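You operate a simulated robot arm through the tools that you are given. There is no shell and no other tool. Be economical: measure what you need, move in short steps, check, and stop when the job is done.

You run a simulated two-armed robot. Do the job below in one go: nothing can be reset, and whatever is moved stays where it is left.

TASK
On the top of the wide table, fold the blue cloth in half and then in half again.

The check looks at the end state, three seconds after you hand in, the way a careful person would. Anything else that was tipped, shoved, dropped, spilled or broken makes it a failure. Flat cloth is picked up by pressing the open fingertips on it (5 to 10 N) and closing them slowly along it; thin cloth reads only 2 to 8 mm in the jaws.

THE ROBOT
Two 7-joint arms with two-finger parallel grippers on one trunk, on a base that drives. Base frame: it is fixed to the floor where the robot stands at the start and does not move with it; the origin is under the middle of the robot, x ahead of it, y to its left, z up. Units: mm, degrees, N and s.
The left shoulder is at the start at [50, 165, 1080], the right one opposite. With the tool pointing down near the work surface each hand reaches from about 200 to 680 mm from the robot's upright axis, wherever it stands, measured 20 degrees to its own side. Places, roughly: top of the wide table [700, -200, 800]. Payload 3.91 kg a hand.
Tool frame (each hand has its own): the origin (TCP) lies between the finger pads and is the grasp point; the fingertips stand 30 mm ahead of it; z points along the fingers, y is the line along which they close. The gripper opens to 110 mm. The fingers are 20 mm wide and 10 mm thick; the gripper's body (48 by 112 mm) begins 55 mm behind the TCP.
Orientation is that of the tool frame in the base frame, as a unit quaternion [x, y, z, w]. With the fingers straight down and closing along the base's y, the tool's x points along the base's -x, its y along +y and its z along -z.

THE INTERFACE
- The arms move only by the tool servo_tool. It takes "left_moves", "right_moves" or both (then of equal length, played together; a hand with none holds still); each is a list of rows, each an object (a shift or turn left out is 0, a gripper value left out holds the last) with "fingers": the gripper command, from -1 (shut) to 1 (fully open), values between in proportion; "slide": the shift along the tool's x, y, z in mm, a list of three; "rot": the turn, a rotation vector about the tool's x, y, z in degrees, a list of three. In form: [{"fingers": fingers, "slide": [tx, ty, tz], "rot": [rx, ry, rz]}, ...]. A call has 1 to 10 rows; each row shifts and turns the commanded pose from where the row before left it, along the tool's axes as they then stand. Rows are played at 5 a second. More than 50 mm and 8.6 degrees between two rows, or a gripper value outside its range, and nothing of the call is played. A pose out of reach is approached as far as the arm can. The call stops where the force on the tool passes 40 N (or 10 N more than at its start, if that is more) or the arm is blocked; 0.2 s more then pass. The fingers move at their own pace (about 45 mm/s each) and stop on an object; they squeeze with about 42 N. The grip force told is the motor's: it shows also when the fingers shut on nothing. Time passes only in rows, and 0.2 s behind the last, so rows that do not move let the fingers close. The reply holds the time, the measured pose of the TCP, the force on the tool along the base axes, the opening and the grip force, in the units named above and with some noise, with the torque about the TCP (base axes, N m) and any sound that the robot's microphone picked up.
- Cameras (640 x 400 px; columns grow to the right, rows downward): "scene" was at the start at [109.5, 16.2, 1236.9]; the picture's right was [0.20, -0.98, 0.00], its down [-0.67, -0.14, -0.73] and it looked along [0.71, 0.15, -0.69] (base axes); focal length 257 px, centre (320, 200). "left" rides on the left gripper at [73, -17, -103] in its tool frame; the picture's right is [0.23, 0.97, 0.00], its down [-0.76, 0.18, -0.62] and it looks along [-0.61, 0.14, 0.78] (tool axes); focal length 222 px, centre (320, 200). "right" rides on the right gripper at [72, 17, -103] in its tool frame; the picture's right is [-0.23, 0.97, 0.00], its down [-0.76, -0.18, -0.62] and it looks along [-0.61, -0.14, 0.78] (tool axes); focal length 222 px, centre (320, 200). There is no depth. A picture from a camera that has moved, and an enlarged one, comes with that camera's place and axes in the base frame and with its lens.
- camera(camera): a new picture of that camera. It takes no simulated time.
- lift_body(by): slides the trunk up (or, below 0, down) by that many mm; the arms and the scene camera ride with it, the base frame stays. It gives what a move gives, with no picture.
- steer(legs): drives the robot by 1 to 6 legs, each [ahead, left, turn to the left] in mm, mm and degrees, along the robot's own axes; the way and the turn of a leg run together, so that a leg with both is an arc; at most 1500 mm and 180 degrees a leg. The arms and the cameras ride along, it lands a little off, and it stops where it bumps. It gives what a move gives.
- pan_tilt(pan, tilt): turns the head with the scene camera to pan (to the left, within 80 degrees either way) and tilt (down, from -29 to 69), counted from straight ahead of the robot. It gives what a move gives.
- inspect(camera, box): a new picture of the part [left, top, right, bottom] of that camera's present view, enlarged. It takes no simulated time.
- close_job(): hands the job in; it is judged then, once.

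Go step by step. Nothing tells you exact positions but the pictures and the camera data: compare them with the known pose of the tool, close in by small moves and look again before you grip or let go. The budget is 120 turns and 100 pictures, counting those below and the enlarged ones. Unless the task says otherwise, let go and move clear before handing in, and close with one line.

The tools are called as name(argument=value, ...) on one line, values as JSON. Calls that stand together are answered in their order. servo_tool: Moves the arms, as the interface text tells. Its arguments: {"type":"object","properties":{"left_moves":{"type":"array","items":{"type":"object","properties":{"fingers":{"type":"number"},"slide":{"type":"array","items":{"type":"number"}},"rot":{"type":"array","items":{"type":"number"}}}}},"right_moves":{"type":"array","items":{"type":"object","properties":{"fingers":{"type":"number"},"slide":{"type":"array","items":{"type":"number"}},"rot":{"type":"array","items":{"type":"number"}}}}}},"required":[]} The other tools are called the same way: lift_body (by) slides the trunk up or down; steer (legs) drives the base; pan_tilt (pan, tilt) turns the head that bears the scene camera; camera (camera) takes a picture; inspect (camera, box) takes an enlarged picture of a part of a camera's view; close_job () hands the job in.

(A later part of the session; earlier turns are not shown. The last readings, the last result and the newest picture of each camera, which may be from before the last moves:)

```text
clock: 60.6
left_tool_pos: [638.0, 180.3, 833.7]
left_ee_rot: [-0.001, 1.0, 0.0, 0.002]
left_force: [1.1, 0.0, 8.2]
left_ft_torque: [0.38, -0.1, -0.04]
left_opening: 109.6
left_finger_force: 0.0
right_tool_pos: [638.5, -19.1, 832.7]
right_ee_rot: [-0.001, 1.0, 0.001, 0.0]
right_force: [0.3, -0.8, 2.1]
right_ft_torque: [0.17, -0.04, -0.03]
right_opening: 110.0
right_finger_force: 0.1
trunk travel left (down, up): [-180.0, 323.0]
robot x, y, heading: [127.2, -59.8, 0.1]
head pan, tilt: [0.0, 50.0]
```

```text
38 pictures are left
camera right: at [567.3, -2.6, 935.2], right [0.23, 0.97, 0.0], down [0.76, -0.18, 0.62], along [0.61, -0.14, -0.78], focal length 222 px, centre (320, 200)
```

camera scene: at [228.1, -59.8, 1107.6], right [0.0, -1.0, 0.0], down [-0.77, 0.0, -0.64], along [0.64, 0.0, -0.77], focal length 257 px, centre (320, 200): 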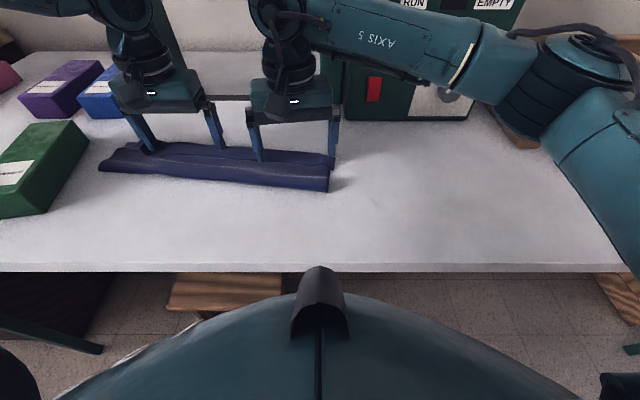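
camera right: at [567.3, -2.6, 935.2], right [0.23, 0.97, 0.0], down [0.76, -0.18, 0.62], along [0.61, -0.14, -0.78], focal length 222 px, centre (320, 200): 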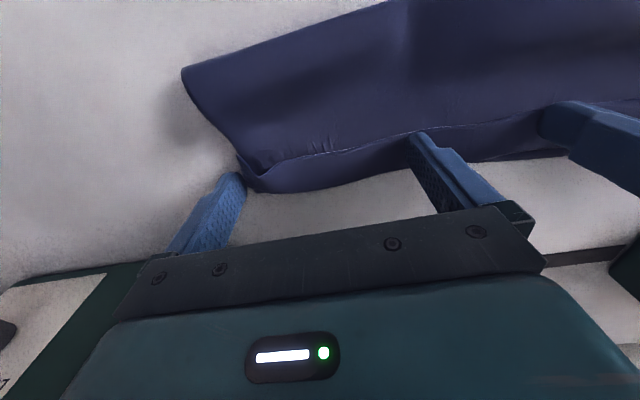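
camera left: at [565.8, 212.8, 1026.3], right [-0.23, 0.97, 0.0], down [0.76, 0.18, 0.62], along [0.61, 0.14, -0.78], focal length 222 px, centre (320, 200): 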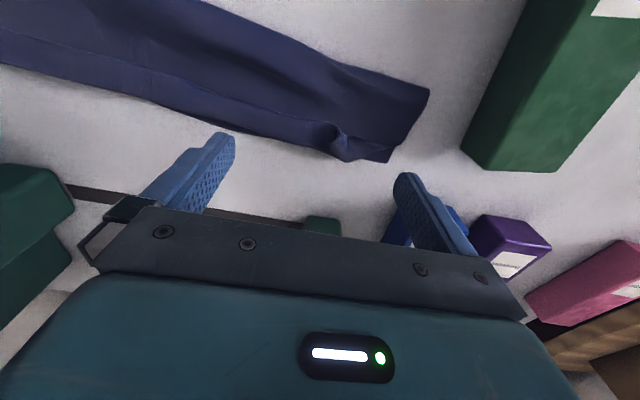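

servo_tool(left_moves=[{}, {"slide": [9, 0, 0]}, {"slide": [9, 0, 0]}, {"slide": [9, 0, 0]}, {"slide": [9, 0, 0]}, {"slide": [9, 0, 0]}, {"slide": [9, 0, 0]}, {"slide": [9, 0, 0]}, {"slide": [9, 0, 0]}, {"slide": [9, 0, 0]}], right_moves=[{"slide": [0, 0, 0.9]}, {"slide": [9, 0, 0]}, {"slide": [9, 0, 0]}, {"slide": [9, 0, 0]}, {"slide": [9, 0, 0]}, {"slide": [9, 0, 0]}, {"slide": [9, 0, 0]}, {"slide": [9, 0, 0]}, {"slide": [9, 0, 0]}, {"slide": [9, 0, 0]}])

inspect(camera="scene", box=[70, 80, 390, 280])

```text
clock: 62.8
left_tool_pos: [556.2, 180.3, 832.5]
left_ee_rot: [-0.001, 1.0, 0.0, 0.003]
left_force: [1.0, 0.3, 7.3]
left_ft_torque: [-0.04, -0.05, -0.02]
left_opening: 109.9
left_finger_force: 0.0
right_tool_pos: [557.3, -19.3, 832.6]
right_ee_rot: [0.001, 1.0, 0.001, 0.001]
right_force: [4.6, 0.2, 21.5]
right_ft_torque: [1.14, -0.17, -0.22]
right_opening: 109.9
right_finger_force: 0.1
trunk travel left (down, up): [-180.0, 323.0]
robot x, y, heading: [122.3, -62.2, 0.0]
head pan, tilt: [0.0, 50.0]
```

```text
2.00 times, centred on (230, 180) of scene
camera zoom: at [226.8, -60.3, 1107.9], right [0.0, -1.0, 0.0], down [-0.77, 0.0, -0.64], along [0.64, 0.0, -0.77], focal length 513 px, centre (500, 240)
```

zoom: 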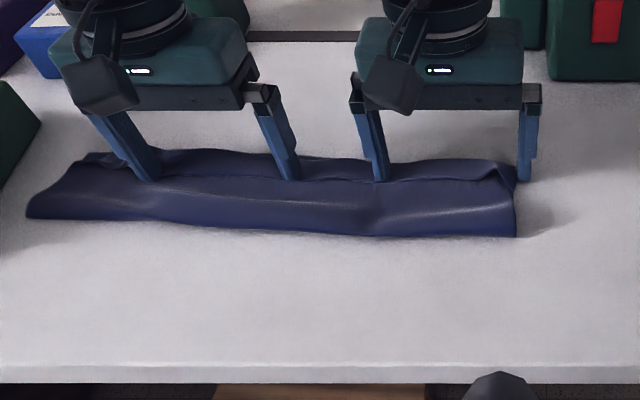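

The bundle came back with the hands (front edge x≈490–505). I lift and yaw both hands by about 90° so the fingers close across the strip's free edge.

servo_tool(left_moves=[{"slide": [0, 0, -30], "fingers": -0.5}, {"slide": [0, 0, -40]}, {"rot": [0, 0, -8.5]}, {"rot": [0, 0, -8.5]}, {"rot": [0, 0, -8.5]}, {"rot": [0, 0, -8.5]}, {"rot": [0, 0, -8.5]}, {"rot": [0, 0, -8.5]}, {"rot": [0, 0, -8.5]}, {"rot": [0, 0, -8.5]}], right_moves=[{"slide": [0, 0, -30], "fingers": -0.5}, {"slide": [0, 0, -40]}, {"rot": [0, 0, 8.5]}, {"rot": [0, 0, 8.5]}, {"rot": [0, 0, 8.5]}, {"rot": [0, 0, 8.5]}, {"rot": [0, 0, 8.5]}, {"rot": [0, 0, 8.5]}, {"rot": [0, 0, 8.5]}, {"rot": [0, 0, 8.5]}])

camera(camera="scene")

camera(camera="left")

camera(camera="right")

```text
clock: 65.0
left_tool_pos: [556.0, 179.4, 902.8]
left_ee_rot: [-0.562, 0.827, -0.003, 0.001]
left_force: [-0.4, -1.0, -0.5]
left_ft_torque: [0.0, -0.01, -0.02]
left_opening: 27.4
left_finger_force: 0.0
right_tool_pos: [558.3, -19.1, 901.2]
right_ee_rot: [0.56, 0.828, 0.0, 0.0]
right_force: [0.3, -0.7, -0.4]
right_ft_torque: [0.05, 0.01, -0.03]
right_opening: 27.8
right_finger_force: 0.1
trunk travel left (down, up): [-180.0, 323.0]
robot x, y, heading: [121.7, -55.6, 0.1]
head pan, tilt: [0.0, 50.0]
```

```text
36 pictures are left
camera scene: at [228.1, -59.8, 1107.6], right [0.0, -1.0, 0.0], down [-0.77, 0.0, -0.64], along [0.64, 0.0, -0.77], focal length 257 px, centre (320, 200)
```

scene: 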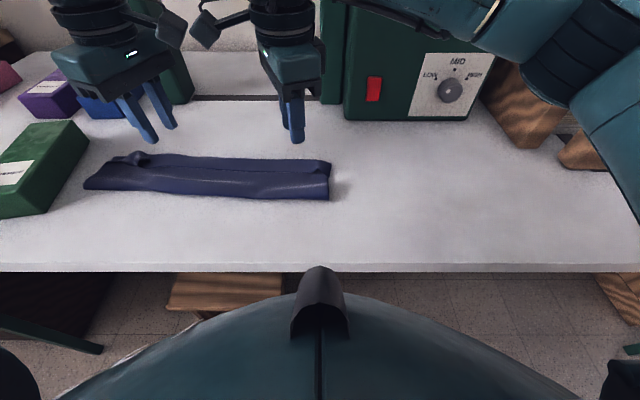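

```text
35 pictures are left
camera left: at [546.2, 106.7, 1005.3], right [-0.99, 0.15, 0.0], down [0.11, 0.77, 0.62], along [0.09, 0.62, -0.78], focal length 222 px, centre (320, 200)
```

left: 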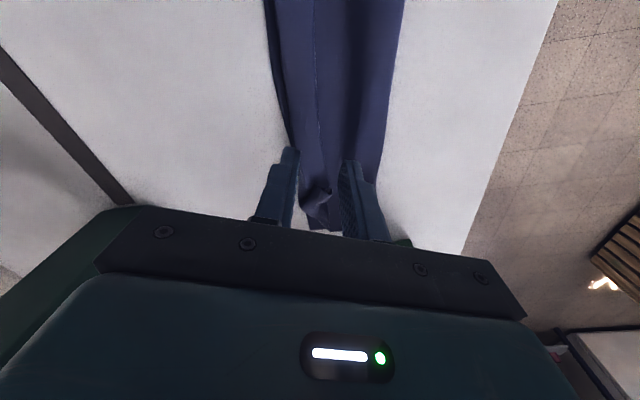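

```text
34 pictures are left
camera right: at [548.3, 54.2, 1003.3], right [0.99, 0.15, 0.0], down [0.12, -0.77, 0.62], along [0.09, -0.62, -0.78], focal length 222 px, centre (320, 200)
```

right: 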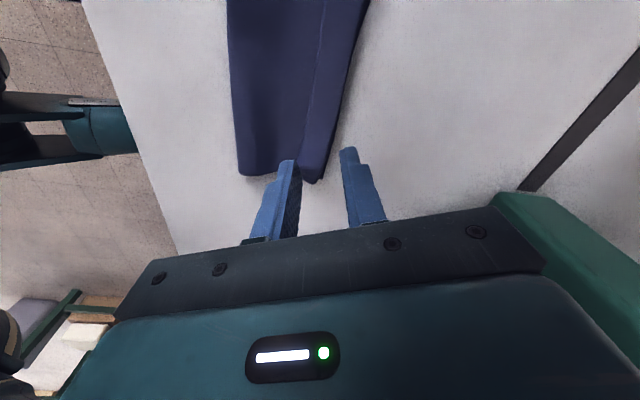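

inspect(camera="right", box=[210, 0, 402, 190])

inspect(camera="left", box=[240, 0, 430, 240])

```text
2.11 times, centred on (306, 95) of right
camera zoom: at [548.3, 54.2, 1003.3], right [0.99, 0.15, 0.0], down [0.12, -0.77, 0.62], along [0.09, -0.62, -0.78], focal length 468 px, centre (350, 421)
```

zoom: 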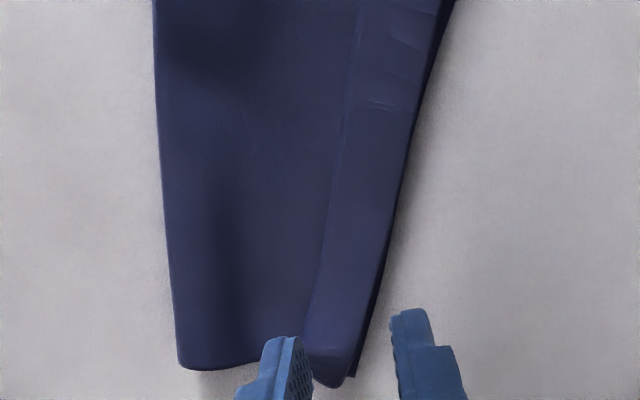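

```text
1.67 times, centred on (335, 120) of left
camera zoom: at [546.2, 106.7, 1005.3], right [-0.99, 0.15, 0.0], down [0.11, 0.77, 0.62], along [0.09, 0.62, -0.78], focal length 370 px, centre (295, 333)
```

zoom: 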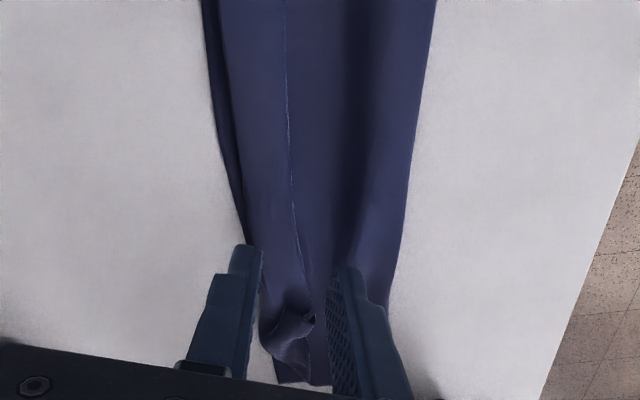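

The strip is clear now: free edge at x≈548 (y −40) and x≈559 (y 200), crease about 28 mm further. I place both hands over the free edge with one finger on each side.

servo_tool(left_moves=[{"rot": [0, 0, -8.5], "fingers": -0.53}, {"rot": [0, 0, -8.5]}, {"slide": [-21.3, -3.2, 0]}, {"slide": [0, 0, 30]}, {"slide": [0, 0, 30]}, {"slide": [0, 0, 6]}, {}], right_moves=[{"rot": [0, 0, 8.5], "fingers": -0.53}, {"rot": [0, 0, 8.5]}, {"slide": [-20.1, -10.8, 0]}, {"slide": [0, 0, 30]}, {"slide": [0, 0, 30]}, {"slide": [0, 0, 4]}, {}])

inspect(camera="right", box=[200, 80, 440, 230])

inspect(camera="left", box=[200, 80, 440, 230])

```text
clock: 66.6
left_tool_pos: [561.9, 201.8, 835.5]
left_ee_rot: [-0.676, 0.737, -0.001, 0.001]
left_force: [0.6, -0.6, -0.4]
left_ft_torque: [-0.02, 0.0, -0.02]
left_opening: 25.7
left_finger_force: 0.1
right_tool_pos: [549.0, -39.2, 836.5]
right_ee_rot: [0.675, 0.738, 0.0, 0.0]
right_force: [0.0, 0.4, 0.3]
right_ft_torque: [0.0, 0.0, 0.0]
right_opening: 25.8
right_finger_force: 0.1
trunk travel left (down, up): [-180.0, 323.0]
robot x, y, heading: [122.7, -58.5, 0.1]
head pan, tilt: [0.0, 50.0]
```

```text
2.67 times, centred on (320, 155) of right
camera zoom: at [561.2, 33.7, 938.6], right [0.99, -0.14, 0.0], down [-0.11, -0.77, 0.62], along [-0.09, -0.62, -0.78], focal length 592 px, centre (320, 320)
```

zoom: 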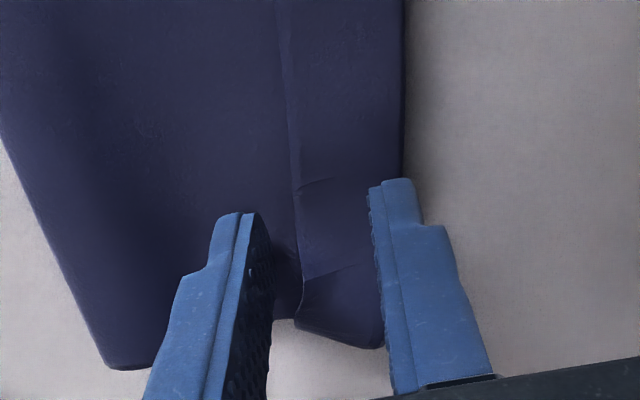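

```text
2.67 times, centred on (320, 155) of left
camera zoom: at [573.5, 127.2, 939.2], right [-0.99, -0.14, 0.0], down [-0.11, 0.77, 0.62], along [-0.09, 0.62, -0.78], focal length 592 px, centre (320, 320)
```

zoom: 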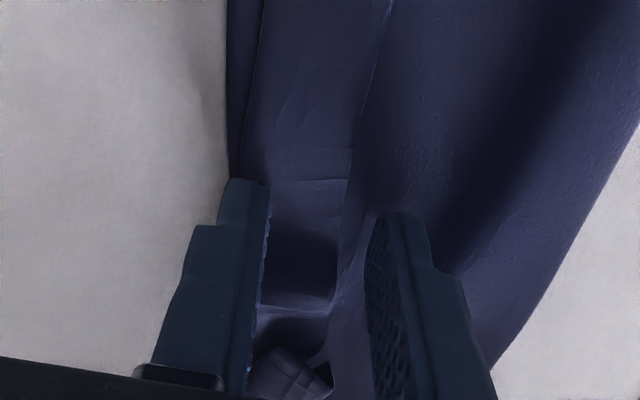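

servo_tool(left_moves=[{"slide": [0, 4, 0]}, {"slide": [0, 0, 1.5]}, {"slide": [0, 0, 0.8]}, {}], right_moves=[{"slide": [0, -4, 0]}, {"slide": [0, 0, 2]}, {"slide": [0, 0, 1]}, {}])

```text
clock: 67.6
left_tool_pos: [558.5, 201.4, 833.8]
left_ee_rot: [-0.676, 0.737, -0.002, 0.0]
left_force: [-0.4, -0.1, 1.9]
left_ft_torque: [0.01, -0.03, 0.01]
left_opening: 25.7
left_finger_force: 0.0
right_tool_pos: [545.9, -40.8, 835.0]
right_ee_rot: [0.675, 0.737, 0.0, 0.0]
right_force: [-0.1, -0.6, 0.2]
right_ft_torque: [-0.02, 0.0, -0.01]
right_opening: 25.9
right_finger_force: 0.4
trunk travel left (down, up): [-180.0, 323.0]
robot x, y, heading: [122.9, -58.6, 0.3]
head pan, tilt: [0.0, 50.0]
```

servo_tool(left_moves=[{"slide": [0, 0, 0.3]}, {"fingers": -0.58}, {"fingers": -0.64}, {"fingers": -0.7}, {"fingers": -0.76}, {"fingers": -0.82}, {"fingers": -0.88}, {"fingers": -0.94}, {"fingers": -1}, {"fingers": -1}], right_moves=[{"slide": [0, 0, 1.6]}, {"fingers": -0.58}, {"fingers": -0.64}, {"fingers": -0.7}, {"fingers": -0.76}, {"fingers": -0.82}, {"fingers": -0.88}, {"fingers": -0.94}, {"fingers": -1}, {"fingers": -1}])

inspect(camera="right", box=[200, 80, 440, 230])

inspect(camera="left", box=[200, 80, 440, 230])

```text
clock: 69.8
left_tool_pos: [558.5, 202.2, 834.0]
left_ee_rot: [-0.676, 0.737, -0.002, 0.001]
left_force: [0.2, 0.1, 1.0]
left_ft_torque: [0.0, 0.0, 0.01]
left_opening: 0.1
left_finger_force: 37.6
right_tool_pos: [545.0, -39.9, 833.4]
right_ee_rot: [0.675, 0.738, 0.001, 0.001]
right_force: [0.1, 0.3, 9.9]
right_ft_torque: [0.02, 0.0, 0.04]
right_opening: 6.8
right_finger_force: 42.0
trunk travel left (down, up): [-180.0, 323.0]
robot x, y, heading: [126.3, -59.4, 0.1]
head pan, tilt: [0.0, 50.0]
```

```text
2.67 times, centred on (320, 155) of right
camera zoom: at [556.6, 33.0, 935.5], right [0.99, -0.14, 0.0], down [-0.11, -0.77, 0.62], along [-0.09, -0.62, -0.78], focal length 592 px, centre (320, 320)
```

zoom: 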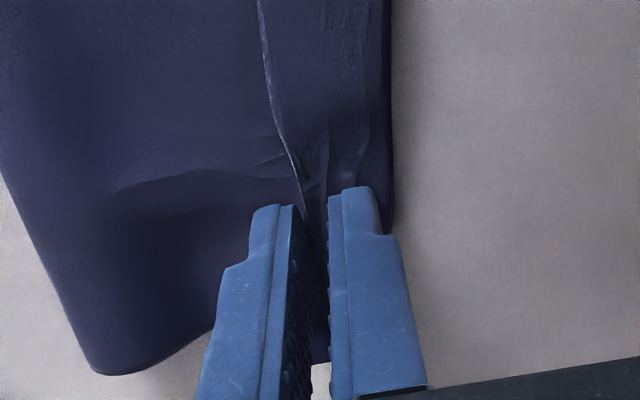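

```text
2.67 times, centred on (320, 155) of left
camera zoom: at [568.6, 127.4, 937.2], right [-0.99, -0.14, 0.0], down [-0.11, 0.77, 0.62], along [-0.09, 0.62, -0.78], focal length 592 px, centre (320, 320)
```

zoom: 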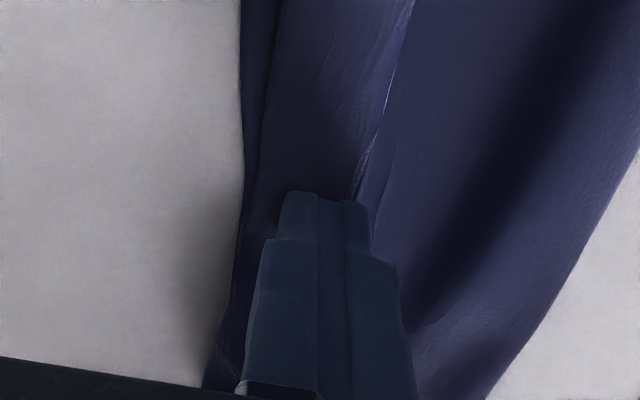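

The left closed on nothing, the right caught something thick (6.8 mm). I lift the right slightly to see what it holds.

servo_tool(left_moves=[{"slide": [0, 0, -20]}, {"slide": [0, 0, -20]}, {"slide": [0, 0, -20]}, {}], right_moves=[{"slide": [0, 0, -6]}, {"slide": [0, 3, -6]}, {"slide": [0, 3, -6]}, {}])

camera(camera="left")

inspect(camera="scene", box=[190, 120, 350, 220])

```text
clock: 70.8
left_tool_pos: [557.1, 201.7, 892.2]
left_ee_rot: [-0.676, 0.737, -0.001, 0.0]
left_force: [-0.2, 0.3, 0.1]
left_ft_torque: [-0.03, -0.01, 0.0]
left_opening: 0.1
left_finger_force: 37.5
right_tool_pos: [550.4, -40.3, 851.5]
right_ee_rot: [0.675, 0.738, 0.0, 0.0]
right_force: [-0.6, -0.1, 0.3]
right_ft_torque: [0.05, -0.01, 0.01]
right_opening: 1.4
right_finger_force: 41.9
trunk travel left (down, up): [-180.0, 323.0]
robot x, y, heading: [123.5, -59.0, -0.0]
head pan, tilt: [0.0, 50.0]
```

```text
27 pictures are left
camera left: at [568.4, 127.6, 996.7], right [-0.99, -0.14, 0.0], down [-0.11, 0.77, 0.62], along [-0.09, 0.62, -0.78], focal length 222 px, centre (320, 200)
```

left: 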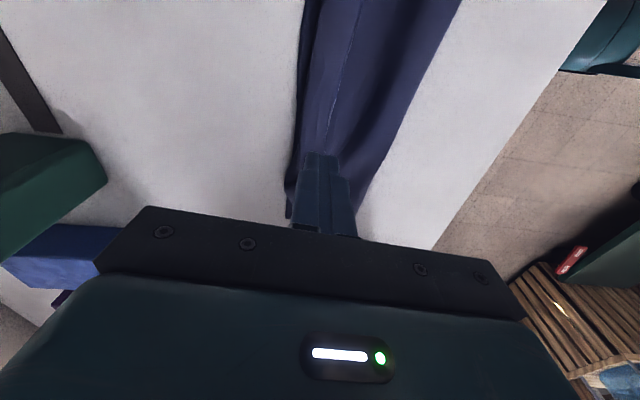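

```text
4.00 times, centred on (270, 170) of scene
camera zoom: at [228.0, -59.8, 1107.6], right [0.0, -1.0, 0.0], down [-0.77, 0.0, -0.64], along [0.64, 0.0, -0.77], focal length 1027 px, centre (520, 320)
```

zoom: 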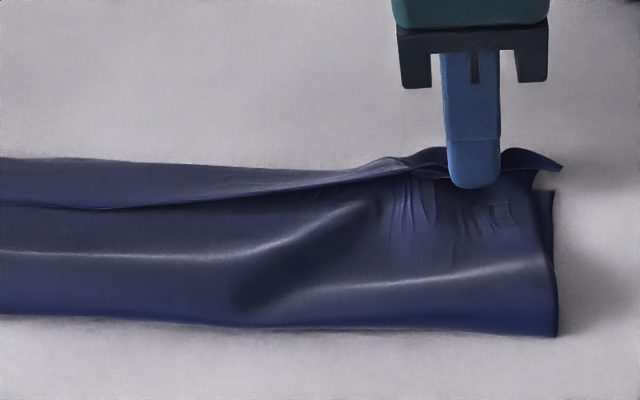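

The right hand holds only the top sheet, and the strip there now stands up on the far side. I carry it forward, lower and release.

servo_tool(right_moves=[{"slide": [0, 8, -4]}, {"slide": [0, 8, 0]}, {"slide": [0, 8, 3]}, {"slide": [0, 6, 5]}, {"slide": [0, 3, 7]}, {}])

inspect(camera="right", box=[160, 30, 480, 230])

```text
clock: 72.2
left_tool_pos: [556.6, 201.6, 893.0]
left_ee_rot: [-0.676, 0.737, -0.001, 0.0]
left_force: [0.1, -0.6, 0.9]
left_ft_torque: [0.01, 0.03, -0.01]
left_opening: 0.0
left_finger_force: 38.0
right_tool_pos: [583.0, -36.9, 838.9]
right_ee_rot: [0.674, 0.738, 0.0, 0.0]
right_force: [0.9, 0.8, 0.4]
right_ft_torque: [-0.01, 0.03, -0.01]
right_opening: 1.7
right_finger_force: 41.9
trunk travel left (down, up): [-180.0, 323.0]
robot x, y, heading: [123.8, -60.5, -0.1]
head pan, tilt: [0.0, 50.0]
```

```text
2.00 times, centred on (320, 130) of right
camera zoom: at [596.0, 36.6, 941.4], right [0.99, -0.14, 0.0], down [-0.11, -0.77, 0.62], along [-0.09, -0.62, -0.78], focal length 444 px, centre (320, 340)
```

zoom: 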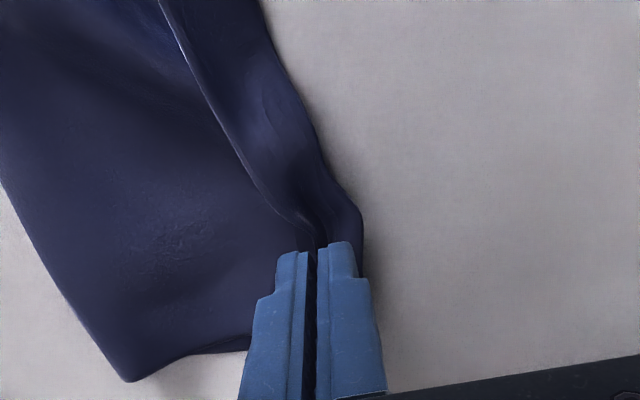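

servo_tool(right_moves=[{"slide": [0, 3, -12]}, {"slide": [0, 8, -8]}, {"slide": [0, 10, 0]}, {"slide": [0, 10, 5]}, {"slide": [0, 5, 8]}, {"slide": [0, 0, 4]}, {}])

inspect(camera="right", box=[160, 30, 480, 230])

```text
clock: 73.8
left_tool_pos: [557.6, 201.8, 894.6]
left_ee_rot: [-0.676, 0.737, -0.002, 0.001]
left_force: [-0.2, 0.2, 0.0]
left_ft_torque: [0.0, -0.01, 0.03]
left_opening: 0.2
left_finger_force: 37.8
right_tool_pos: [620.2, -34.5, 841.8]
right_ee_rot: [0.675, 0.738, 0.0, 0.0]
right_force: [-0.4, 0.3, -0.9]
right_ft_torque: [0.01, -0.02, 0.02]
right_opening: 1.6
right_finger_force: 41.6
trunk travel left (down, up): [-180.0, 323.0]
robot x, y, heading: [123.0, -61.6, 0.2]
head pan, tilt: [0.0, 50.0]
```

```text
2.00 times, centred on (320, 130) of right
camera zoom: at [631.8, 40.0, 944.4], right [0.99, -0.14, 0.0], down [-0.11, -0.77, 0.62], along [-0.09, -0.62, -0.78], focal length 444 px, centre (320, 340)
```

zoom: 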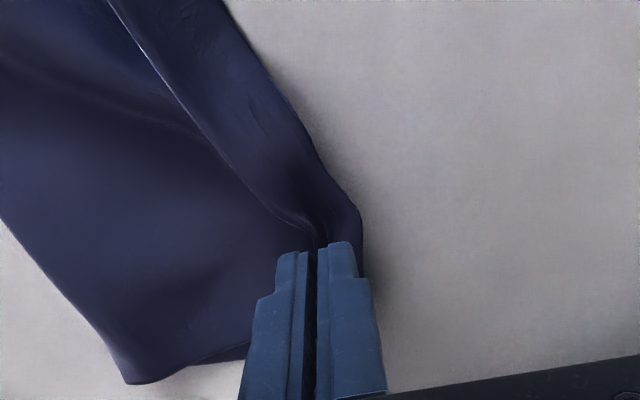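

The pinch holds top layer and strip together, so it won't flip that way. Better: unfold and refold, pinching only the last few mm of the edge. First I rotate the left hand back so it can grab the standing bump at the left end.

servo_tool(left_moves=[{"rot": [0, 0, 8.5], "fingers": -0.1}, {"rot": [0, 0, 8.5]}, {"rot": [0, 0, 8.5]}, {"rot": [0, 0, 8.5]}, {"rot": [0, 0, 8.5]}, {"rot": [0, 0, 8.5]}, {"rot": [0, 0, 8.5]}, {"rot": [0, 0, 8.5]}, {"rot": [0, 0, 8.5]}, {"rot": [0, 0, 8.5]}], right_moves=[{"slide": [0, -4, -5]}, {"slide": [0, -4, 0]}, {"slide": [0, -4, 0]}, {"slide": [0, -4, 0]}, {"slide": [0, -4, 0]}, {"slide": [0, -4, 0]}, {"slide": [0, -4, 0]}, {"slide": [0, -4, 0]}, {"slide": [0, -4, 0]}, {"slide": [0, -4, 0]}])

camera(camera="left")

camera(camera="scene")

```text
clock: 76.0
left_tool_pos: [557.6, 201.5, 893.2]
left_ee_rot: [0.0, 1.0, 0.0, 0.001]
left_force: [0.4, -0.3, -1.0]
left_ft_torque: [-0.02, -0.02, 0.02]
left_opening: 49.4
left_finger_force: 0.3
right_tool_pos: [579.8, -37.0, 846.6]
right_ee_rot: [0.676, 0.737, 0.0, 0.001]
right_force: [0.4, -0.1, 0.7]
right_ft_torque: [0.02, 0.0, 0.01]
right_opening: 1.5
right_finger_force: 41.3
trunk travel left (down, up): [-180.0, 323.0]
robot x, y, heading: [120.8, -57.1, 0.1]
head pan, tilt: [0.0, 50.0]
```

```text
23 pictures are left
camera left: at [485.6, 184.4, 996.6], right [-0.23, 0.97, 0.0], down [0.76, 0.18, 0.62], along [0.61, 0.14, -0.78], focal length 222 px, centre (320, 200)
```

left: 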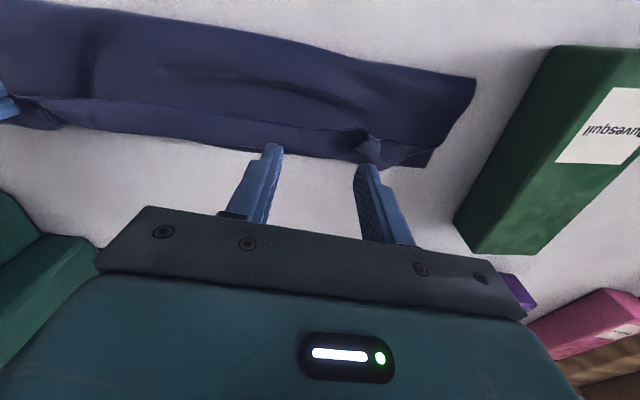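

```text
22 pictures are left
camera scene: at [228.1, -59.8, 1107.6], right [0.0, -1.0, 0.0], down [-0.77, 0.0, -0.64], along [0.64, 0.0, -0.77], focal length 257 px, centre (320, 200)
```

scene: 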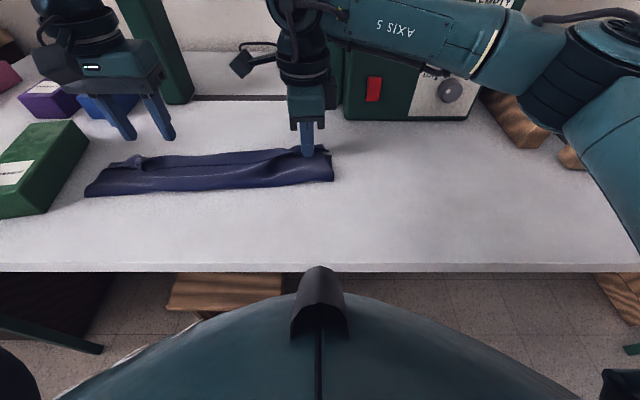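

The bump is at about (567, 247). I straddle it with the left fingers without pressing, and close.

servo_tool(left_moves=[{"slide": [-5, 23, 0], "fingers": -0.2}, {"slide": [-5, 23, 10]}, {"slide": [0, 0, 25]}, {"slide": [0, 0, 20]}, {"slide": [0, 0, 3]}, {"fingers": -0.5}, {"fingers": -0.75}, {"fingers": -1}, {"fingers": -1}, {}])

inspect(camera="left", box=[200, 80, 440, 230])

```text
clock: 78.2
left_tool_pos: [567.8, 247.2, 834.9]
left_ee_rot: [0.0, 1.0, 0.0, 0.002]
left_force: [0.0, 0.5, 1.1]
left_ft_torque: [-0.06, 0.01, 0.02]
left_opening: 2.6
left_finger_force: 42.4
right_tool_pos: [580.1, -37.3, 848.1]
right_ee_rot: [0.675, 0.738, 0.0, 0.0]
right_force: [0.4, 0.1, 1.2]
right_ft_torque: [0.0, 0.02, 0.02]
right_opening: 1.5
right_finger_force: 41.5
trunk travel left (down, up): [-180.0, 323.0]
robot x, y, heading: [124.7, -59.0, 0.3]
head pan, tilt: [0.0, 50.0]
```

```text
2.67 times, centred on (320, 155) of left
camera zoom: at [495.3, 229.9, 938.7], right [-0.23, 0.97, 0.0], down [0.76, 0.18, 0.62], along [0.61, 0.14, -0.78], focal length 592 px, centre (320, 320)
```

zoom: 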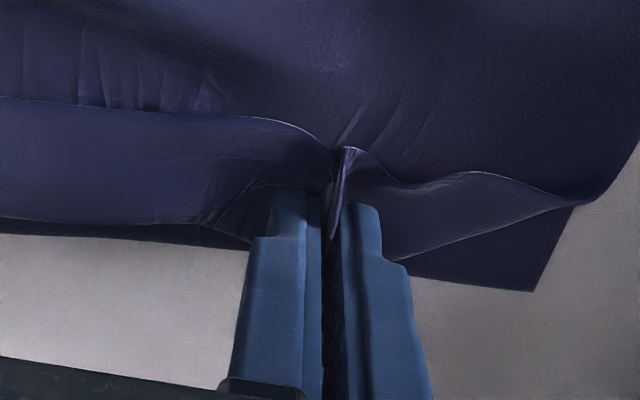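

Both hands hold the top edge. I carry it back over to unfold.

servo_tool(left_moves=[{"slide": [8, 0, -20]}, {"slide": [16, 0, -20]}, {"slide": [18, 0, -15]}, {"slide": [18, 0, -10]}, {"slide": [18, 0, 0]}, {"slide": [18, 0, 0]}, {"slide": [18, 0, 10]}, {"slide": [18, 0, 12]}, {"slide": [18, 0, 14]}, {"slide": [18, 0, 14]}], right_moves=[{"slide": [0.7, -8, -16]}, {"slide": [1.5, -17, -18]}, {"slide": [1.7, -19, -15]}, {"slide": [1.7, -19, -10]}, {"slide": [1.7, -19, 0]}, {"slide": [1.7, -19, 0]}, {"slide": [1.7, -19, 10]}, {"slide": [1.7, -19, 14]}, {"slide": [1.7, -19, 16]}, {"slide": [1.7, -19, 16]}])

servo_tool(left_moves=[{"slide": [7, 0, 4]}, {"slide": [7, 0, 0]}, {"slide": [7, 0, 0]}, {"slide": [7, 0, 0]}, {}], right_moves=[{"slide": [0.6, -7, 5]}, {"slide": [0.6, -7, 5]}, {"slide": [0.6, -7, 0]}, {"slide": [0.6, -7, 0]}, {}])

camera(camera="scene")

```text
clock: 80.4
left_tool_pos: [399.5, 246.4, 850.4]
left_ee_rot: [-0.001, 1.0, -0.001, 0.002]
left_force: [-0.2, 0.6, 0.2]
left_ft_torque: [-0.03, 0.0, -0.02]
left_opening: 2.4
left_finger_force: 42.0
right_tool_pos: [401.7, -37.0, 850.7]
right_ee_rot: [0.676, 0.737, 0.0, 0.0]
right_force: [-0.2, -0.9, 0.6]
right_ft_torque: [0.0, 0.02, 0.0]
right_opening: 1.4
right_finger_force: 41.8
trunk travel left (down, up): [-180.0, 323.0]
robot x, y, heading: [125.6, -58.4, 0.1]
head pan, tilt: [0.0, 50.0]
```

```text
clock: 81.6
left_tool_pos: [371.3, 247.9, 846.2]
left_ee_rot: [0.0, 1.0, 0.0, 0.0]
left_force: [-0.2, 0.1, -0.5]
left_ft_torque: [-0.01, -0.02, -0.03]
left_opening: 2.3
left_finger_force: 42.2
right_tool_pos: [373.9, -36.6, 840.2]
right_ee_rot: [0.675, 0.738, -0.001, 0.0]
right_force: [-0.9, -0.2, 0.9]
right_ft_torque: [-0.01, 0.02, 0.0]
right_opening: 1.7
right_finger_force: 41.1
trunk travel left (down, up): [-180.0, 323.0]
robot x, y, heading: [125.8, -61.8, -0.0]
head pan, tilt: [0.0, 50.0]
```

```text
20 pictures are left
camera scene: at [228.0, -59.8, 1107.6], right [0.0, -1.0, 0.0], down [-0.77, 0.0, -0.64], along [0.64, 0.0, -0.77], focal length 257 px, centre (320, 200)
```

scene: 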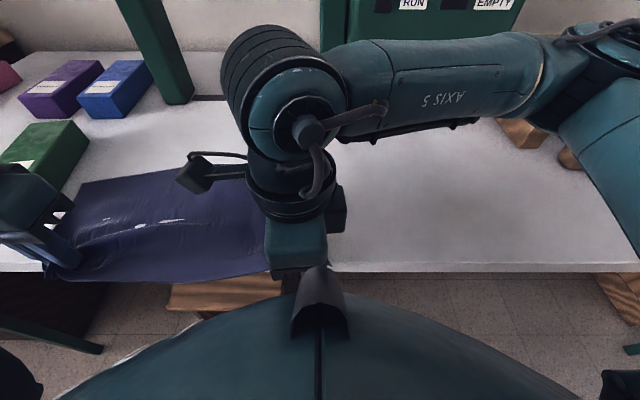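

The cloth is unfolded, but its near edge now sits slightly past the table edge. I release, lift, turn the right hand back, then will drag the flat cloth forward a bit by pressing.

servo_tool(left_moves=[{"slide": [0, 0, 6]}, {"fingers": -0.7}, {}, {"slide": [0, 0, -20]}, {"slide": [0, 0, -40]}, {"slide": [-40, 0, 0]}, {"slide": [-40, 0, 0]}, {}, {}, {}], right_moves=[{"slide": [0, 0, 2]}, {"fingers": -0.7}, {}, {"slide": [0, 0, -20]}, {"slide": [0, 0, -40]}, {"slide": [0, 40, 0]}, {"slide": [0, 40, 0]}, {"rot": [0, 0, -8.5]}, {"rot": [0, 0, -8.5]}, {"rot": [0, 0, -8.5]}])

servo_tool(right_moves=[{"rot": [0, 0, -8.5], "fingers": -0.46}, {"rot": [0, 0, -8.5]}, {"rot": [0, 0, -8.5]}, {"rot": [0, 0, -8.5]}, {"rot": [0, 0, -8.5]}, {"rot": [0, 0, -8.5]}, {"rot": [0, 0, -8.5]}, {}])

camera(camera="scene")

```text
clock: 83.8
left_tool_pos: [454.9, 247.0, 901.9]
left_ee_rot: [-0.001, 1.0, 0.0, 0.001]
left_force: [-0.4, 0.3, 0.5]
left_ft_torque: [-0.01, 0.02, 0.02]
left_opening: 16.8
left_finger_force: 0.0
left hand out of reach, approached as far as the arm can: row 1
right_tool_pos: [453.5, -31.0, 898.4]
right_ee_rot: [0.494, 0.869, 0.0, 0.0]
right_force: [-0.8, -0.5, 0.1]
right_ft_torque: [-0.02, 0.0, 0.01]
right_opening: 16.5
right_finger_force: 0.0
trunk travel left (down, up): [-180.0, 323.0]
robot x, y, heading: [122.5, -60.1, -0.1]
head pan, tilt: [0.0, 50.0]
```

```text
clock: 85.6
left_tool_pos: [454.7, 247.7, 902.0]
left_ee_rot: [-0.001, 1.0, -0.001, 0.001]
left_force: [0.7, 0.7, -0.3]
left_ft_torque: [0.02, 0.01, -0.02]
left_opening: 16.6
left_finger_force: 0.0
right_tool_pos: [452.4, -29.9, 899.3]
right_ee_rot: [-0.002, 1.0, 0.0, 0.0]
right_force: [-0.3, -0.3, -0.5]
right_ft_torque: [0.03, 0.01, -0.02]
right_opening: 29.8
right_finger_force: 0.2
trunk travel left (down, up): [-180.0, 323.0]
robot x, y, heading: [120.9, -63.0, 0.0]
head pan, tilt: [0.0, 50.0]
```

```text
19 pictures are left
camera scene: at [228.1, -59.8, 1107.6], right [0.0, -1.0, 0.0], down [-0.77, 0.0, -0.64], along [0.64, 0.0, -0.77], focal length 257 px, centre (320, 200)
```

scene: 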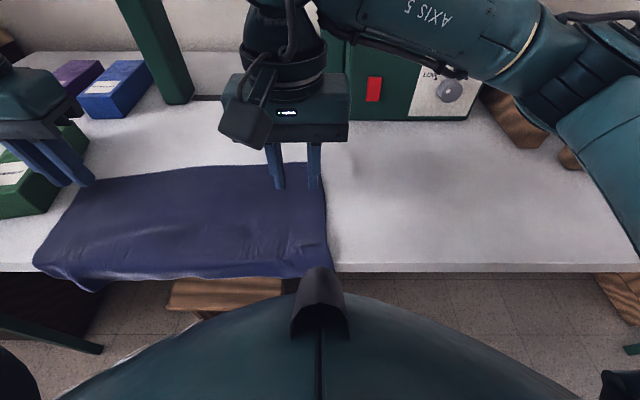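

The cloth is flat but turned a bit clockwise, with its near-left part overhanging the table edge. I press with open fingers and drag it forward, more on the left.

servo_tool(left_moves=[{"fingers": 1, "slide": [0, 0, 20]}, {"slide": [0, 0, 30]}, {"slide": [0, 0, 16]}, {"slide": [0, 0, 3]}, {"slide": [0, 0, 1.5]}, {}], right_moves=[{"fingers": 1, "slide": [0, 0, 20]}, {"slide": [0, 0, 28]}, {"slide": [0, 0, 16]}, {"slide": [0, 0, 3]}, {"slide": [0, 0, 1]}, {}])

```text
clock: 87.0
left_tool_pos: [454.4, 247.1, 832.4]
left_ee_rot: [-0.001, 1.0, 0.001, 0.003]
left_force: [0.9, -2.3, 8.5]
left_ft_torque: [0.22, 0.01, -0.03]
left_opening: 108.2
left_finger_force: 0.1
right_tool_pos: [454.3, -30.2, 831.8]
right_ee_rot: [-0.001, 1.0, 0.001, -0.001]
right_force: [-0.5, 0.5, 3.0]
right_ft_torque: [0.19, 0.0, 0.05]
right_opening: 110.1
right_finger_force: 0.1
trunk travel left (down, up): [-180.0, 323.0]
robot x, y, heading: [121.5, -58.1, -0.1]
head pan, tilt: [0.0, 50.0]
```

servo_tool(left_moves=[{"slide": [-8, 0, 0]}, {"slide": [-8, 0, 0]}, {"slide": [-8, 0, 0]}, {"slide": [-8, 0, 0]}, {"slide": [-8, 0, 0]}, {"slide": [-8, 0, 0]}, {"slide": [-8, 0, 0]}, {"slide": [-8, 0, 0]}, {"slide": [-8, 0, 0]}, {"slide": [-8, 0, 0]}], right_moves=[{"slide": [-3, 0, 0.6]}, {"slide": [-3, 0, 0]}, {"slide": [-3, 0, 0]}, {"slide": [-3, 0, 0]}, {"slide": [-3, 0, 0]}, {"slide": [-3, 0, 0]}, {"slide": [-3, 0, 0]}, {"slide": [-3, 0, 0]}, {"slide": [-3, 0, 0]}, {"slide": [-3, 0, 0]}])

servo_tool(left_moves=[{"slide": [0, 0, -25]}, {"slide": [0, 0, -40]}, {}], right_moves=[{"slide": [0, 0, -25]}, {"slide": [0, 0, -40]}, {}])

camera(camera="scene")

```text
clock: 89.2
left_tool_pos: [533.5, 248.3, 831.6]
left_ee_rot: [-0.002, 1.0, -0.001, 0.002]
left_force: [-1.8, -1.2, 4.8]
left_ft_torque: [0.13, 0.03, 0.03]
left_opening: 108.9
left_finger_force: 0.0
right_tool_pos: [482.7, -31.1, 831.2]
right_ee_rot: [-0.001, 1.0, 0.001, 0.003]
right_force: [-3.9, 0.5, 17.5]
right_ft_torque: [1.08, 0.14, 0.18]
right_opening: 110.0
right_finger_force: 0.1
trunk travel left (down, up): [-180.0, 323.0]
robot x, y, heading: [120.2, -63.1, 0.0]
head pan, tilt: [0.0, 50.0]
```

```text
clock: 90.0
left_tool_pos: [533.8, 248.1, 894.5]
left_ee_rot: [-0.001, 1.0, 0.0, 0.001]
left_force: [-0.9, -0.1, 0.6]
left_ft_torque: [-0.02, -0.01, -0.02]
left_opening: 110.1
left_finger_force: 0.0
right_tool_pos: [484.4, -31.9, 895.1]
right_ee_rot: [0.0, 1.0, 0.0, 0.0]
right_force: [0.3, 0.5, 0.3]
right_ft_torque: [0.01, 0.04, -0.02]
right_opening: 110.0
right_finger_force: 0.0
trunk travel left (down, up): [-180.0, 323.0]
robot x, y, heading: [120.9, -61.0, -0.1]
head pan, tilt: [0.0, 50.0]
```

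```text
18 pictures are left
camera scene: at [228.0, -59.8, 1107.6], right [0.0, -1.0, 0.0], down [-0.77, 0.0, -0.64], along [0.64, 0.0, -0.77], focal length 257 px, centre (320, 200)
```

scene: 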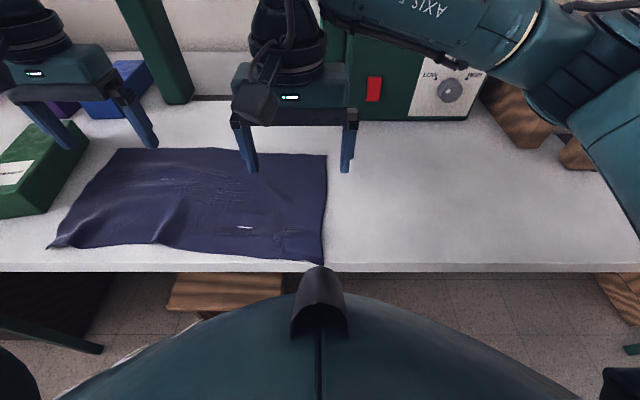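

The cloth is well placed again: near edge from (378,−64) to (400,306). I move above the near corners so the fingers will overlap only the last ~9 mm.

servo_tool(left_moves=[{"fingers": -0.46, "slide": [34, 8, 0]}, {"slide": [34, 8, 0]}, {"slide": [34, 7, 0]}, {"slide": [35, 7, 0]}, {"slide": [0, 0, 25]}, {"slide": [0, 0, 25]}, {"slide": [0, 0, 8]}, {}], right_moves=[{"fingers": -0.46, "slide": [26, -1, 0]}, {"slide": [26, -1, 0]}, {"slide": [26, -1, 0]}, {"slide": [25, -1, 0]}, {"slide": [0, 0, 25]}, {"slide": [0, 0, 25]}, {"slide": [0, 0, 8]}, {}])

inspect(camera="left", box=[200, 80, 440, 230])

inspect(camera="right", box=[200, 80, 440, 230])

```text
clock: 91.8
left_tool_pos: [397.5, 277.4, 838.1]
left_ee_rot: [-0.001, 1.0, -0.001, 0.001]
left_force: [-0.2, -0.1, 0.4]
left_ft_torque: [0.01, -0.01, -0.02]
left_opening: 29.5
left_finger_force: 0.0
right_tool_pos: [380.9, -33.8, 836.5]
right_ee_rot: [-0.001, 1.0, 0.001, 0.001]
right_force: [0.7, 0.0, -0.7]
right_ft_torque: [0.0, 0.0, 0.05]
right_opening: 30.0
right_finger_force: 0.0
trunk travel left (down, up): [-180.0, 323.0]
robot x, y, heading: [117.8, -61.8, 0.0]
head pan, tilt: [0.0, 50.0]
```

```text
2.67 times, centred on (320, 155) of left
camera zoom: at [325.7, 260.5, 940.7], right [-0.23, 0.97, 0.0], down [0.76, 0.18, 0.63], along [0.61, 0.14, -0.78], focal length 592 px, centre (320, 320)
```

zoom: 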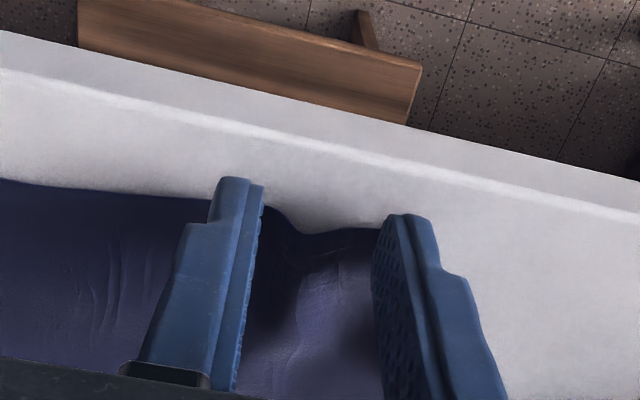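

```text
2.67 times, centred on (320, 155) of right
camera zoom: at [310.2, -17.5, 938.8], right [0.23, 0.97, 0.0], down [0.76, -0.18, 0.62], along [0.61, -0.14, -0.78], focal length 592 px, centre (320, 320)
```

zoom: 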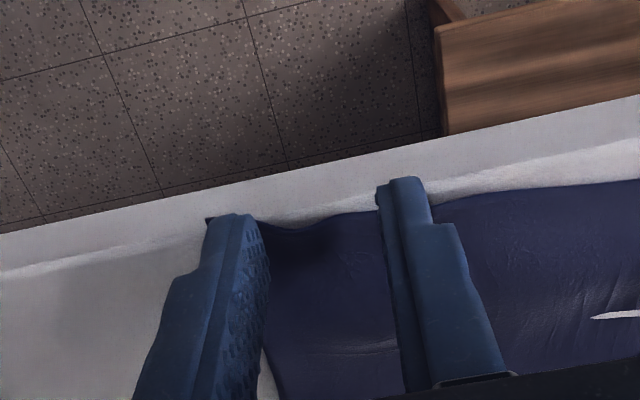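

servo_tool(left_moves=[{"slide": [-2, -7, 0]}, {"slide": [0, 0, 4]}, {"slide": [0, 0, 2]}, {"slide": [0, 0, 1]}, {}], right_moves=[{"slide": [-4, 7, 0]}, {"slide": [0, 0, 3]}, {"slide": [0, 0, 1.5]}, {"slide": [0, 0, 1]}, {}])

```text
clock: 93.0
left_tool_pos: [399.0, 271.1, 831.1]
left_ee_rot: [-0.002, 1.0, 0.0, 0.003]
left_force: [-1.9, 2.0, 13.8]
left_ft_torque: [0.07, -0.02, 0.0]
left_opening: 29.7
left_finger_force: 0.1
right_tool_pos: [384.6, -27.4, 830.6]
right_ee_rot: [-0.001, 1.0, 0.0, 0.001]
right_force: [-0.1, -0.4, 1.6]
right_ft_torque: [-0.02, 0.04, 0.03]
right_opening: 29.6
right_finger_force: 0.1
trunk travel left (down, up): [-180.0, 323.0]
robot x, y, heading: [123.7, -58.3, 0.1]
head pan, tilt: [0.0, 50.0]
```

Left is at 14 N, right 2 N; I balance them and close slowly.

servo_tool(left_moves=[{"slide": [0, 0, -0.6], "fingers": -0.48}, {"fingers": -0.55}, {"fingers": -0.62}, {"fingers": -0.69}, {"fingers": -0.76}, {"fingers": -0.83}, {"fingers": -0.9}, {"fingers": -0.96}, {"fingers": -1}, {"fingers": -1}], right_moves=[{"slide": [0, 0, 1.1], "fingers": -0.48}, {"fingers": -0.55}, {"fingers": -0.62}, {"fingers": -0.69}, {"fingers": -0.76}, {"fingers": -0.83}, {"fingers": -0.9}, {"fingers": -0.96}, {"fingers": -1}, {"fingers": -1}])

```text
clock: 95.2
left_tool_pos: [398.9, 270.7, 832.1]
left_ee_rot: [-0.001, 1.0, -0.001, 0.001]
left_force: [-0.5, -0.4, 3.4]
left_ft_torque: [0.02, -0.03, -0.04]
left_opening: 1.9
left_finger_force: 42.3
right_tool_pos: [383.2, -26.9, 831.2]
right_ee_rot: [0.0, 1.0, 0.001, 0.001]
right_force: [0.9, -1.1, 27.5]
right_ft_torque: [-0.05, -0.16, 0.07]
right_opening: 1.8
right_finger_force: 41.6
trunk travel left (down, up): [-180.0, 323.0]
robot x, y, heading: [123.0, -58.8, -0.1]
head pan, tilt: [0.0, 50.0]
```

Both hold the edge (1.9 and 1.8 mm). I fold again along the arc.

servo_tool(left_moves=[{"slide": [-5, 0, -26]}, {"slide": [-10, 0, -24]}, {"slide": [-16, 0, -21]}, {"slide": [-21, 0, -16]}, {"slide": [-19, 0, -8]}, {"slide": [-20, 0, -4]}, {"slide": [-21, 0, 0]}, {"slide": [-20, 1, 4]}, {"slide": [-19, 1, 8]}, {"slide": [-17, 1, 12]}], right_moves=[{"slide": [-5, 0, -26]}, {"slide": [-10, 0, -24]}, {"slide": [-16, 0, -21]}, {"slide": [-21, 0, -16]}, {"slide": [-19, 0, -8]}, {"slide": [-20, 0, -4]}, {"slide": [-21, 0, 0]}, {"slide": [-20, -1, 4]}, {"slide": [-19, -1, 8]}, {"slide": [-17, -1, 12]}])

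servo_tool(left_moves=[{"slide": [-14, 1, 15]}, {"slide": [-11, 1, 14]}, {"slide": [-6, 1, 10]}, {}], right_moves=[{"slide": [-14, -1, 15]}, {"slide": [-11, -1, 14]}, {"slide": [-6, -1, 10]}, {}])

inspect(camera="scene", box=[50, 80, 370, 280])

camera(camera="left")

```text
clock: 97.4
left_tool_pos: [566.9, 274.1, 905.5]
left_ee_rot: [-0.001, 1.0, -0.001, 0.002]
left_force: [-0.5, -3.4, -0.9]
left_ft_torque: [-0.12, -0.02, -0.07]
left_opening: 1.6
left_finger_force: 41.5
right_tool_pos: [553.3, -28.4, 905.6]
right_ee_rot: [-0.001, 1.0, 0.0, 0.0]
right_force: [0.1, 2.9, 1.1]
right_ft_torque: [0.11, -0.01, 0.06]
right_opening: 1.8
right_finger_force: 41.9
trunk travel left (down, up): [-180.0, 323.0]
robot x, y, heading: [122.2, -59.7, -0.2]
head pan, tilt: [0.0, 50.0]
```

```text
clock: 98.4
left_tool_pos: [598.4, 277.1, 866.7]
left_ee_rot: [-0.001, 1.0, -0.001, 0.002]
left_force: [0.1, -7.9, 0.3]
left_ft_torque: [-0.24, 0.04, -0.07]
left_opening: 1.7
left_finger_force: 42.0
right_tool_pos: [583.1, -32.5, 866.0]
right_ee_rot: [-0.001, 1.0, -0.001, 0.0]
right_force: [1.0, 7.5, 0.2]
right_ft_torque: [0.26, -0.02, 0.12]
right_opening: 2.0
right_finger_force: 41.7
trunk travel left (down, up): [-180.0, 323.0]
robot x, y, heading: [119.8, -59.6, -0.1]
head pan, tilt: [0.0, 50.0]
```

```text
2.00 times, centred on (210, 180) of scene
camera zoom: at [228.1, -59.8, 1107.6], right [0.0, -1.0, 0.0], down [-0.77, 0.0, -0.64], along [0.64, 0.0, -0.77], focal length 513 px, centre (540, 240)
```

zoom: 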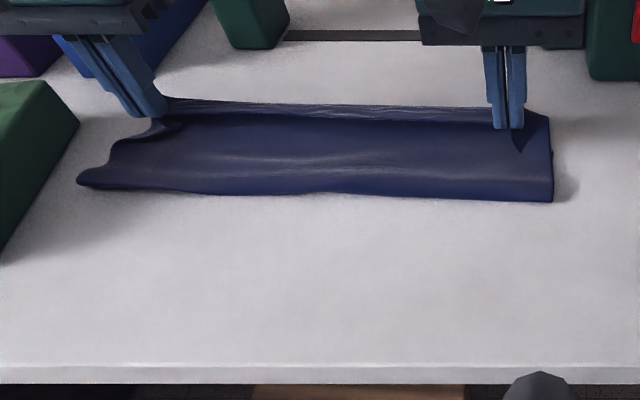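

```text
14 pictures are left
camera left: at [526.3, 260.3, 970.4], right [-0.23, 0.97, 0.0], down [0.76, 0.18, 0.62], along [0.61, 0.14, -0.78], focal length 222 px, centre (320, 200)
```

left: 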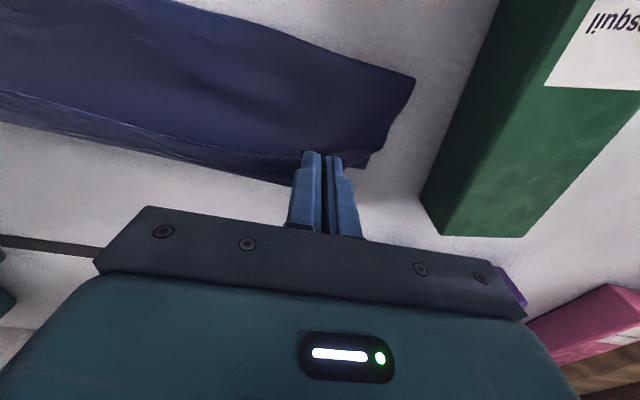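

Excellent: edges line up. I relax the side tension, lower, release and lift clear.

servo_tool(left_moves=[{"slide": [-2, -2, 8]}, {"slide": [-2, -2, 8]}, {"slide": [-1, -1, 8]}, {"slide": [0, 0, 3]}, {"fingers": -0.75}, {}, {"slide": [0, 0, -8]}, {"slide": [0, 0, -25]}, {"slide": [0, 0, -40]}, {}], right_moves=[{"slide": [-2, 2, 8]}, {"slide": [-2, 2, 8]}, {"slide": [-1, 1, 8]}, {"slide": [0, 0, 3]}, {"fingers": -0.75}, {}, {"slide": [0, 0, -8]}, {"slide": [0, 0, -25]}, {"slide": [0, 0, -40]}, {}])

inspect(camera="scene", box=[50, 80, 370, 280])

```text
clock: 100.6
left_tool_pos: [603.4, 272.8, 913.7]
left_ee_rot: [-0.002, 1.0, -0.001, 0.001]
left_force: [-0.1, -0.6, -0.3]
left_ft_torque: [0.02, 0.03, 0.0]
left_opening: 13.9
left_finger_force: 0.0
right_tool_pos: [588.4, -28.1, 913.2]
right_ee_rot: [-0.002, 1.0, 0.0, 0.0]
right_force: [0.4, -0.8, 1.1]
right_ft_torque: [-0.02, -0.03, 0.0]
right_opening: 14.0
right_finger_force: 0.0
trunk travel left (down, up): [-180.0, 323.0]
robot x, y, heading: [122.5, -61.8, -0.3]
head pan, tilt: [0.0, 50.0]
```

```text
2.00 times, centred on (210, 180) of scene
camera zoom: at [228.0, -59.8, 1107.6], right [0.0, -1.0, 0.0], down [-0.77, 0.0, -0.64], along [0.64, 0.0, -0.77], focal length 513 px, centre (540, 240)
```

zoom: 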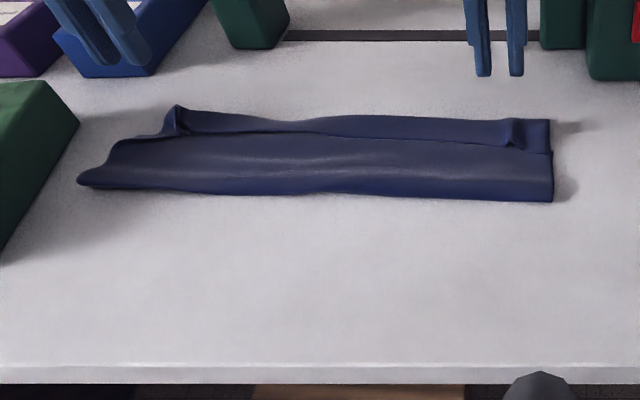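

A narrow curl remains at the far edge, but the footprint is a clean half (x≈527–635, y≈−70–335). Now the second fold: the left hand takes the left end; I move the right hand out of the way first.

servo_tool(left_moves=[{"fingers": -0.27, "slide": [8, 17, 0]}, {"slide": [8, 17, 0]}, {"slide": [7, 15, 0]}, {"slide": [0, 0, 25]}, {"slide": [0, 0, 25]}, {"slide": [0, 0, 20]}, {}], right_moves=[{"slide": [25, -25, -10]}, {"slide": [25, -25, -10]}, {"slide": [25, -25, -10]}, {"slide": [25, -25, 0]}, {}, {}, {}])

inspect(camera="left", box=[160, 30, 480, 230])

```text
clock: 102.2
left_tool_pos: [580.5, 320.5, 843.2]
left_ee_rot: [-0.001, 1.0, -0.001, 0.002]
left_force: [-0.4, 0.2, -0.5]
left_ft_torque: [-0.01, 0.01, 0.0]
left_opening: 40.0
left_finger_force: 0.0
right_tool_pos: [488.5, -129.0, 942.6]
right_ee_rot: [-0.001, 1.0, 0.0, -0.001]
right_force: [-0.1, -0.5, 0.2]
right_ft_torque: [-0.02, -0.02, -0.02]
right_opening: 13.6
right_finger_force: 0.1
trunk travel left (down, up): [-180.0, 323.0]
robot x, y, heading: [119.8, -57.8, 0.0]
head pan, tilt: [0.0, 50.0]
```

```text
2.00 times, centred on (320, 130) of left
camera zoom: at [508.2, 303.8, 946.7], right [-0.23, 0.97, 0.0], down [0.76, 0.18, 0.63], along [0.61, 0.14, -0.78], focal length 444 px, centre (320, 340)
```

zoom: 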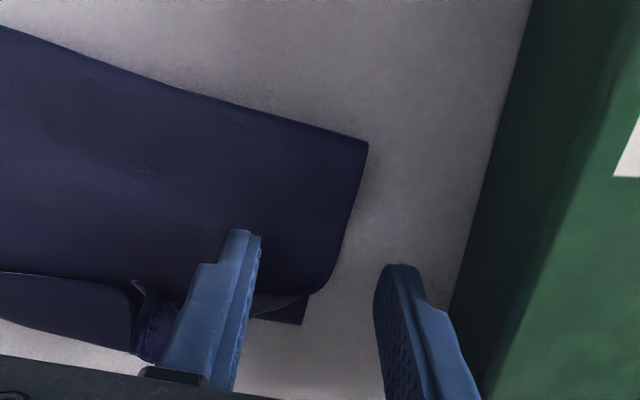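

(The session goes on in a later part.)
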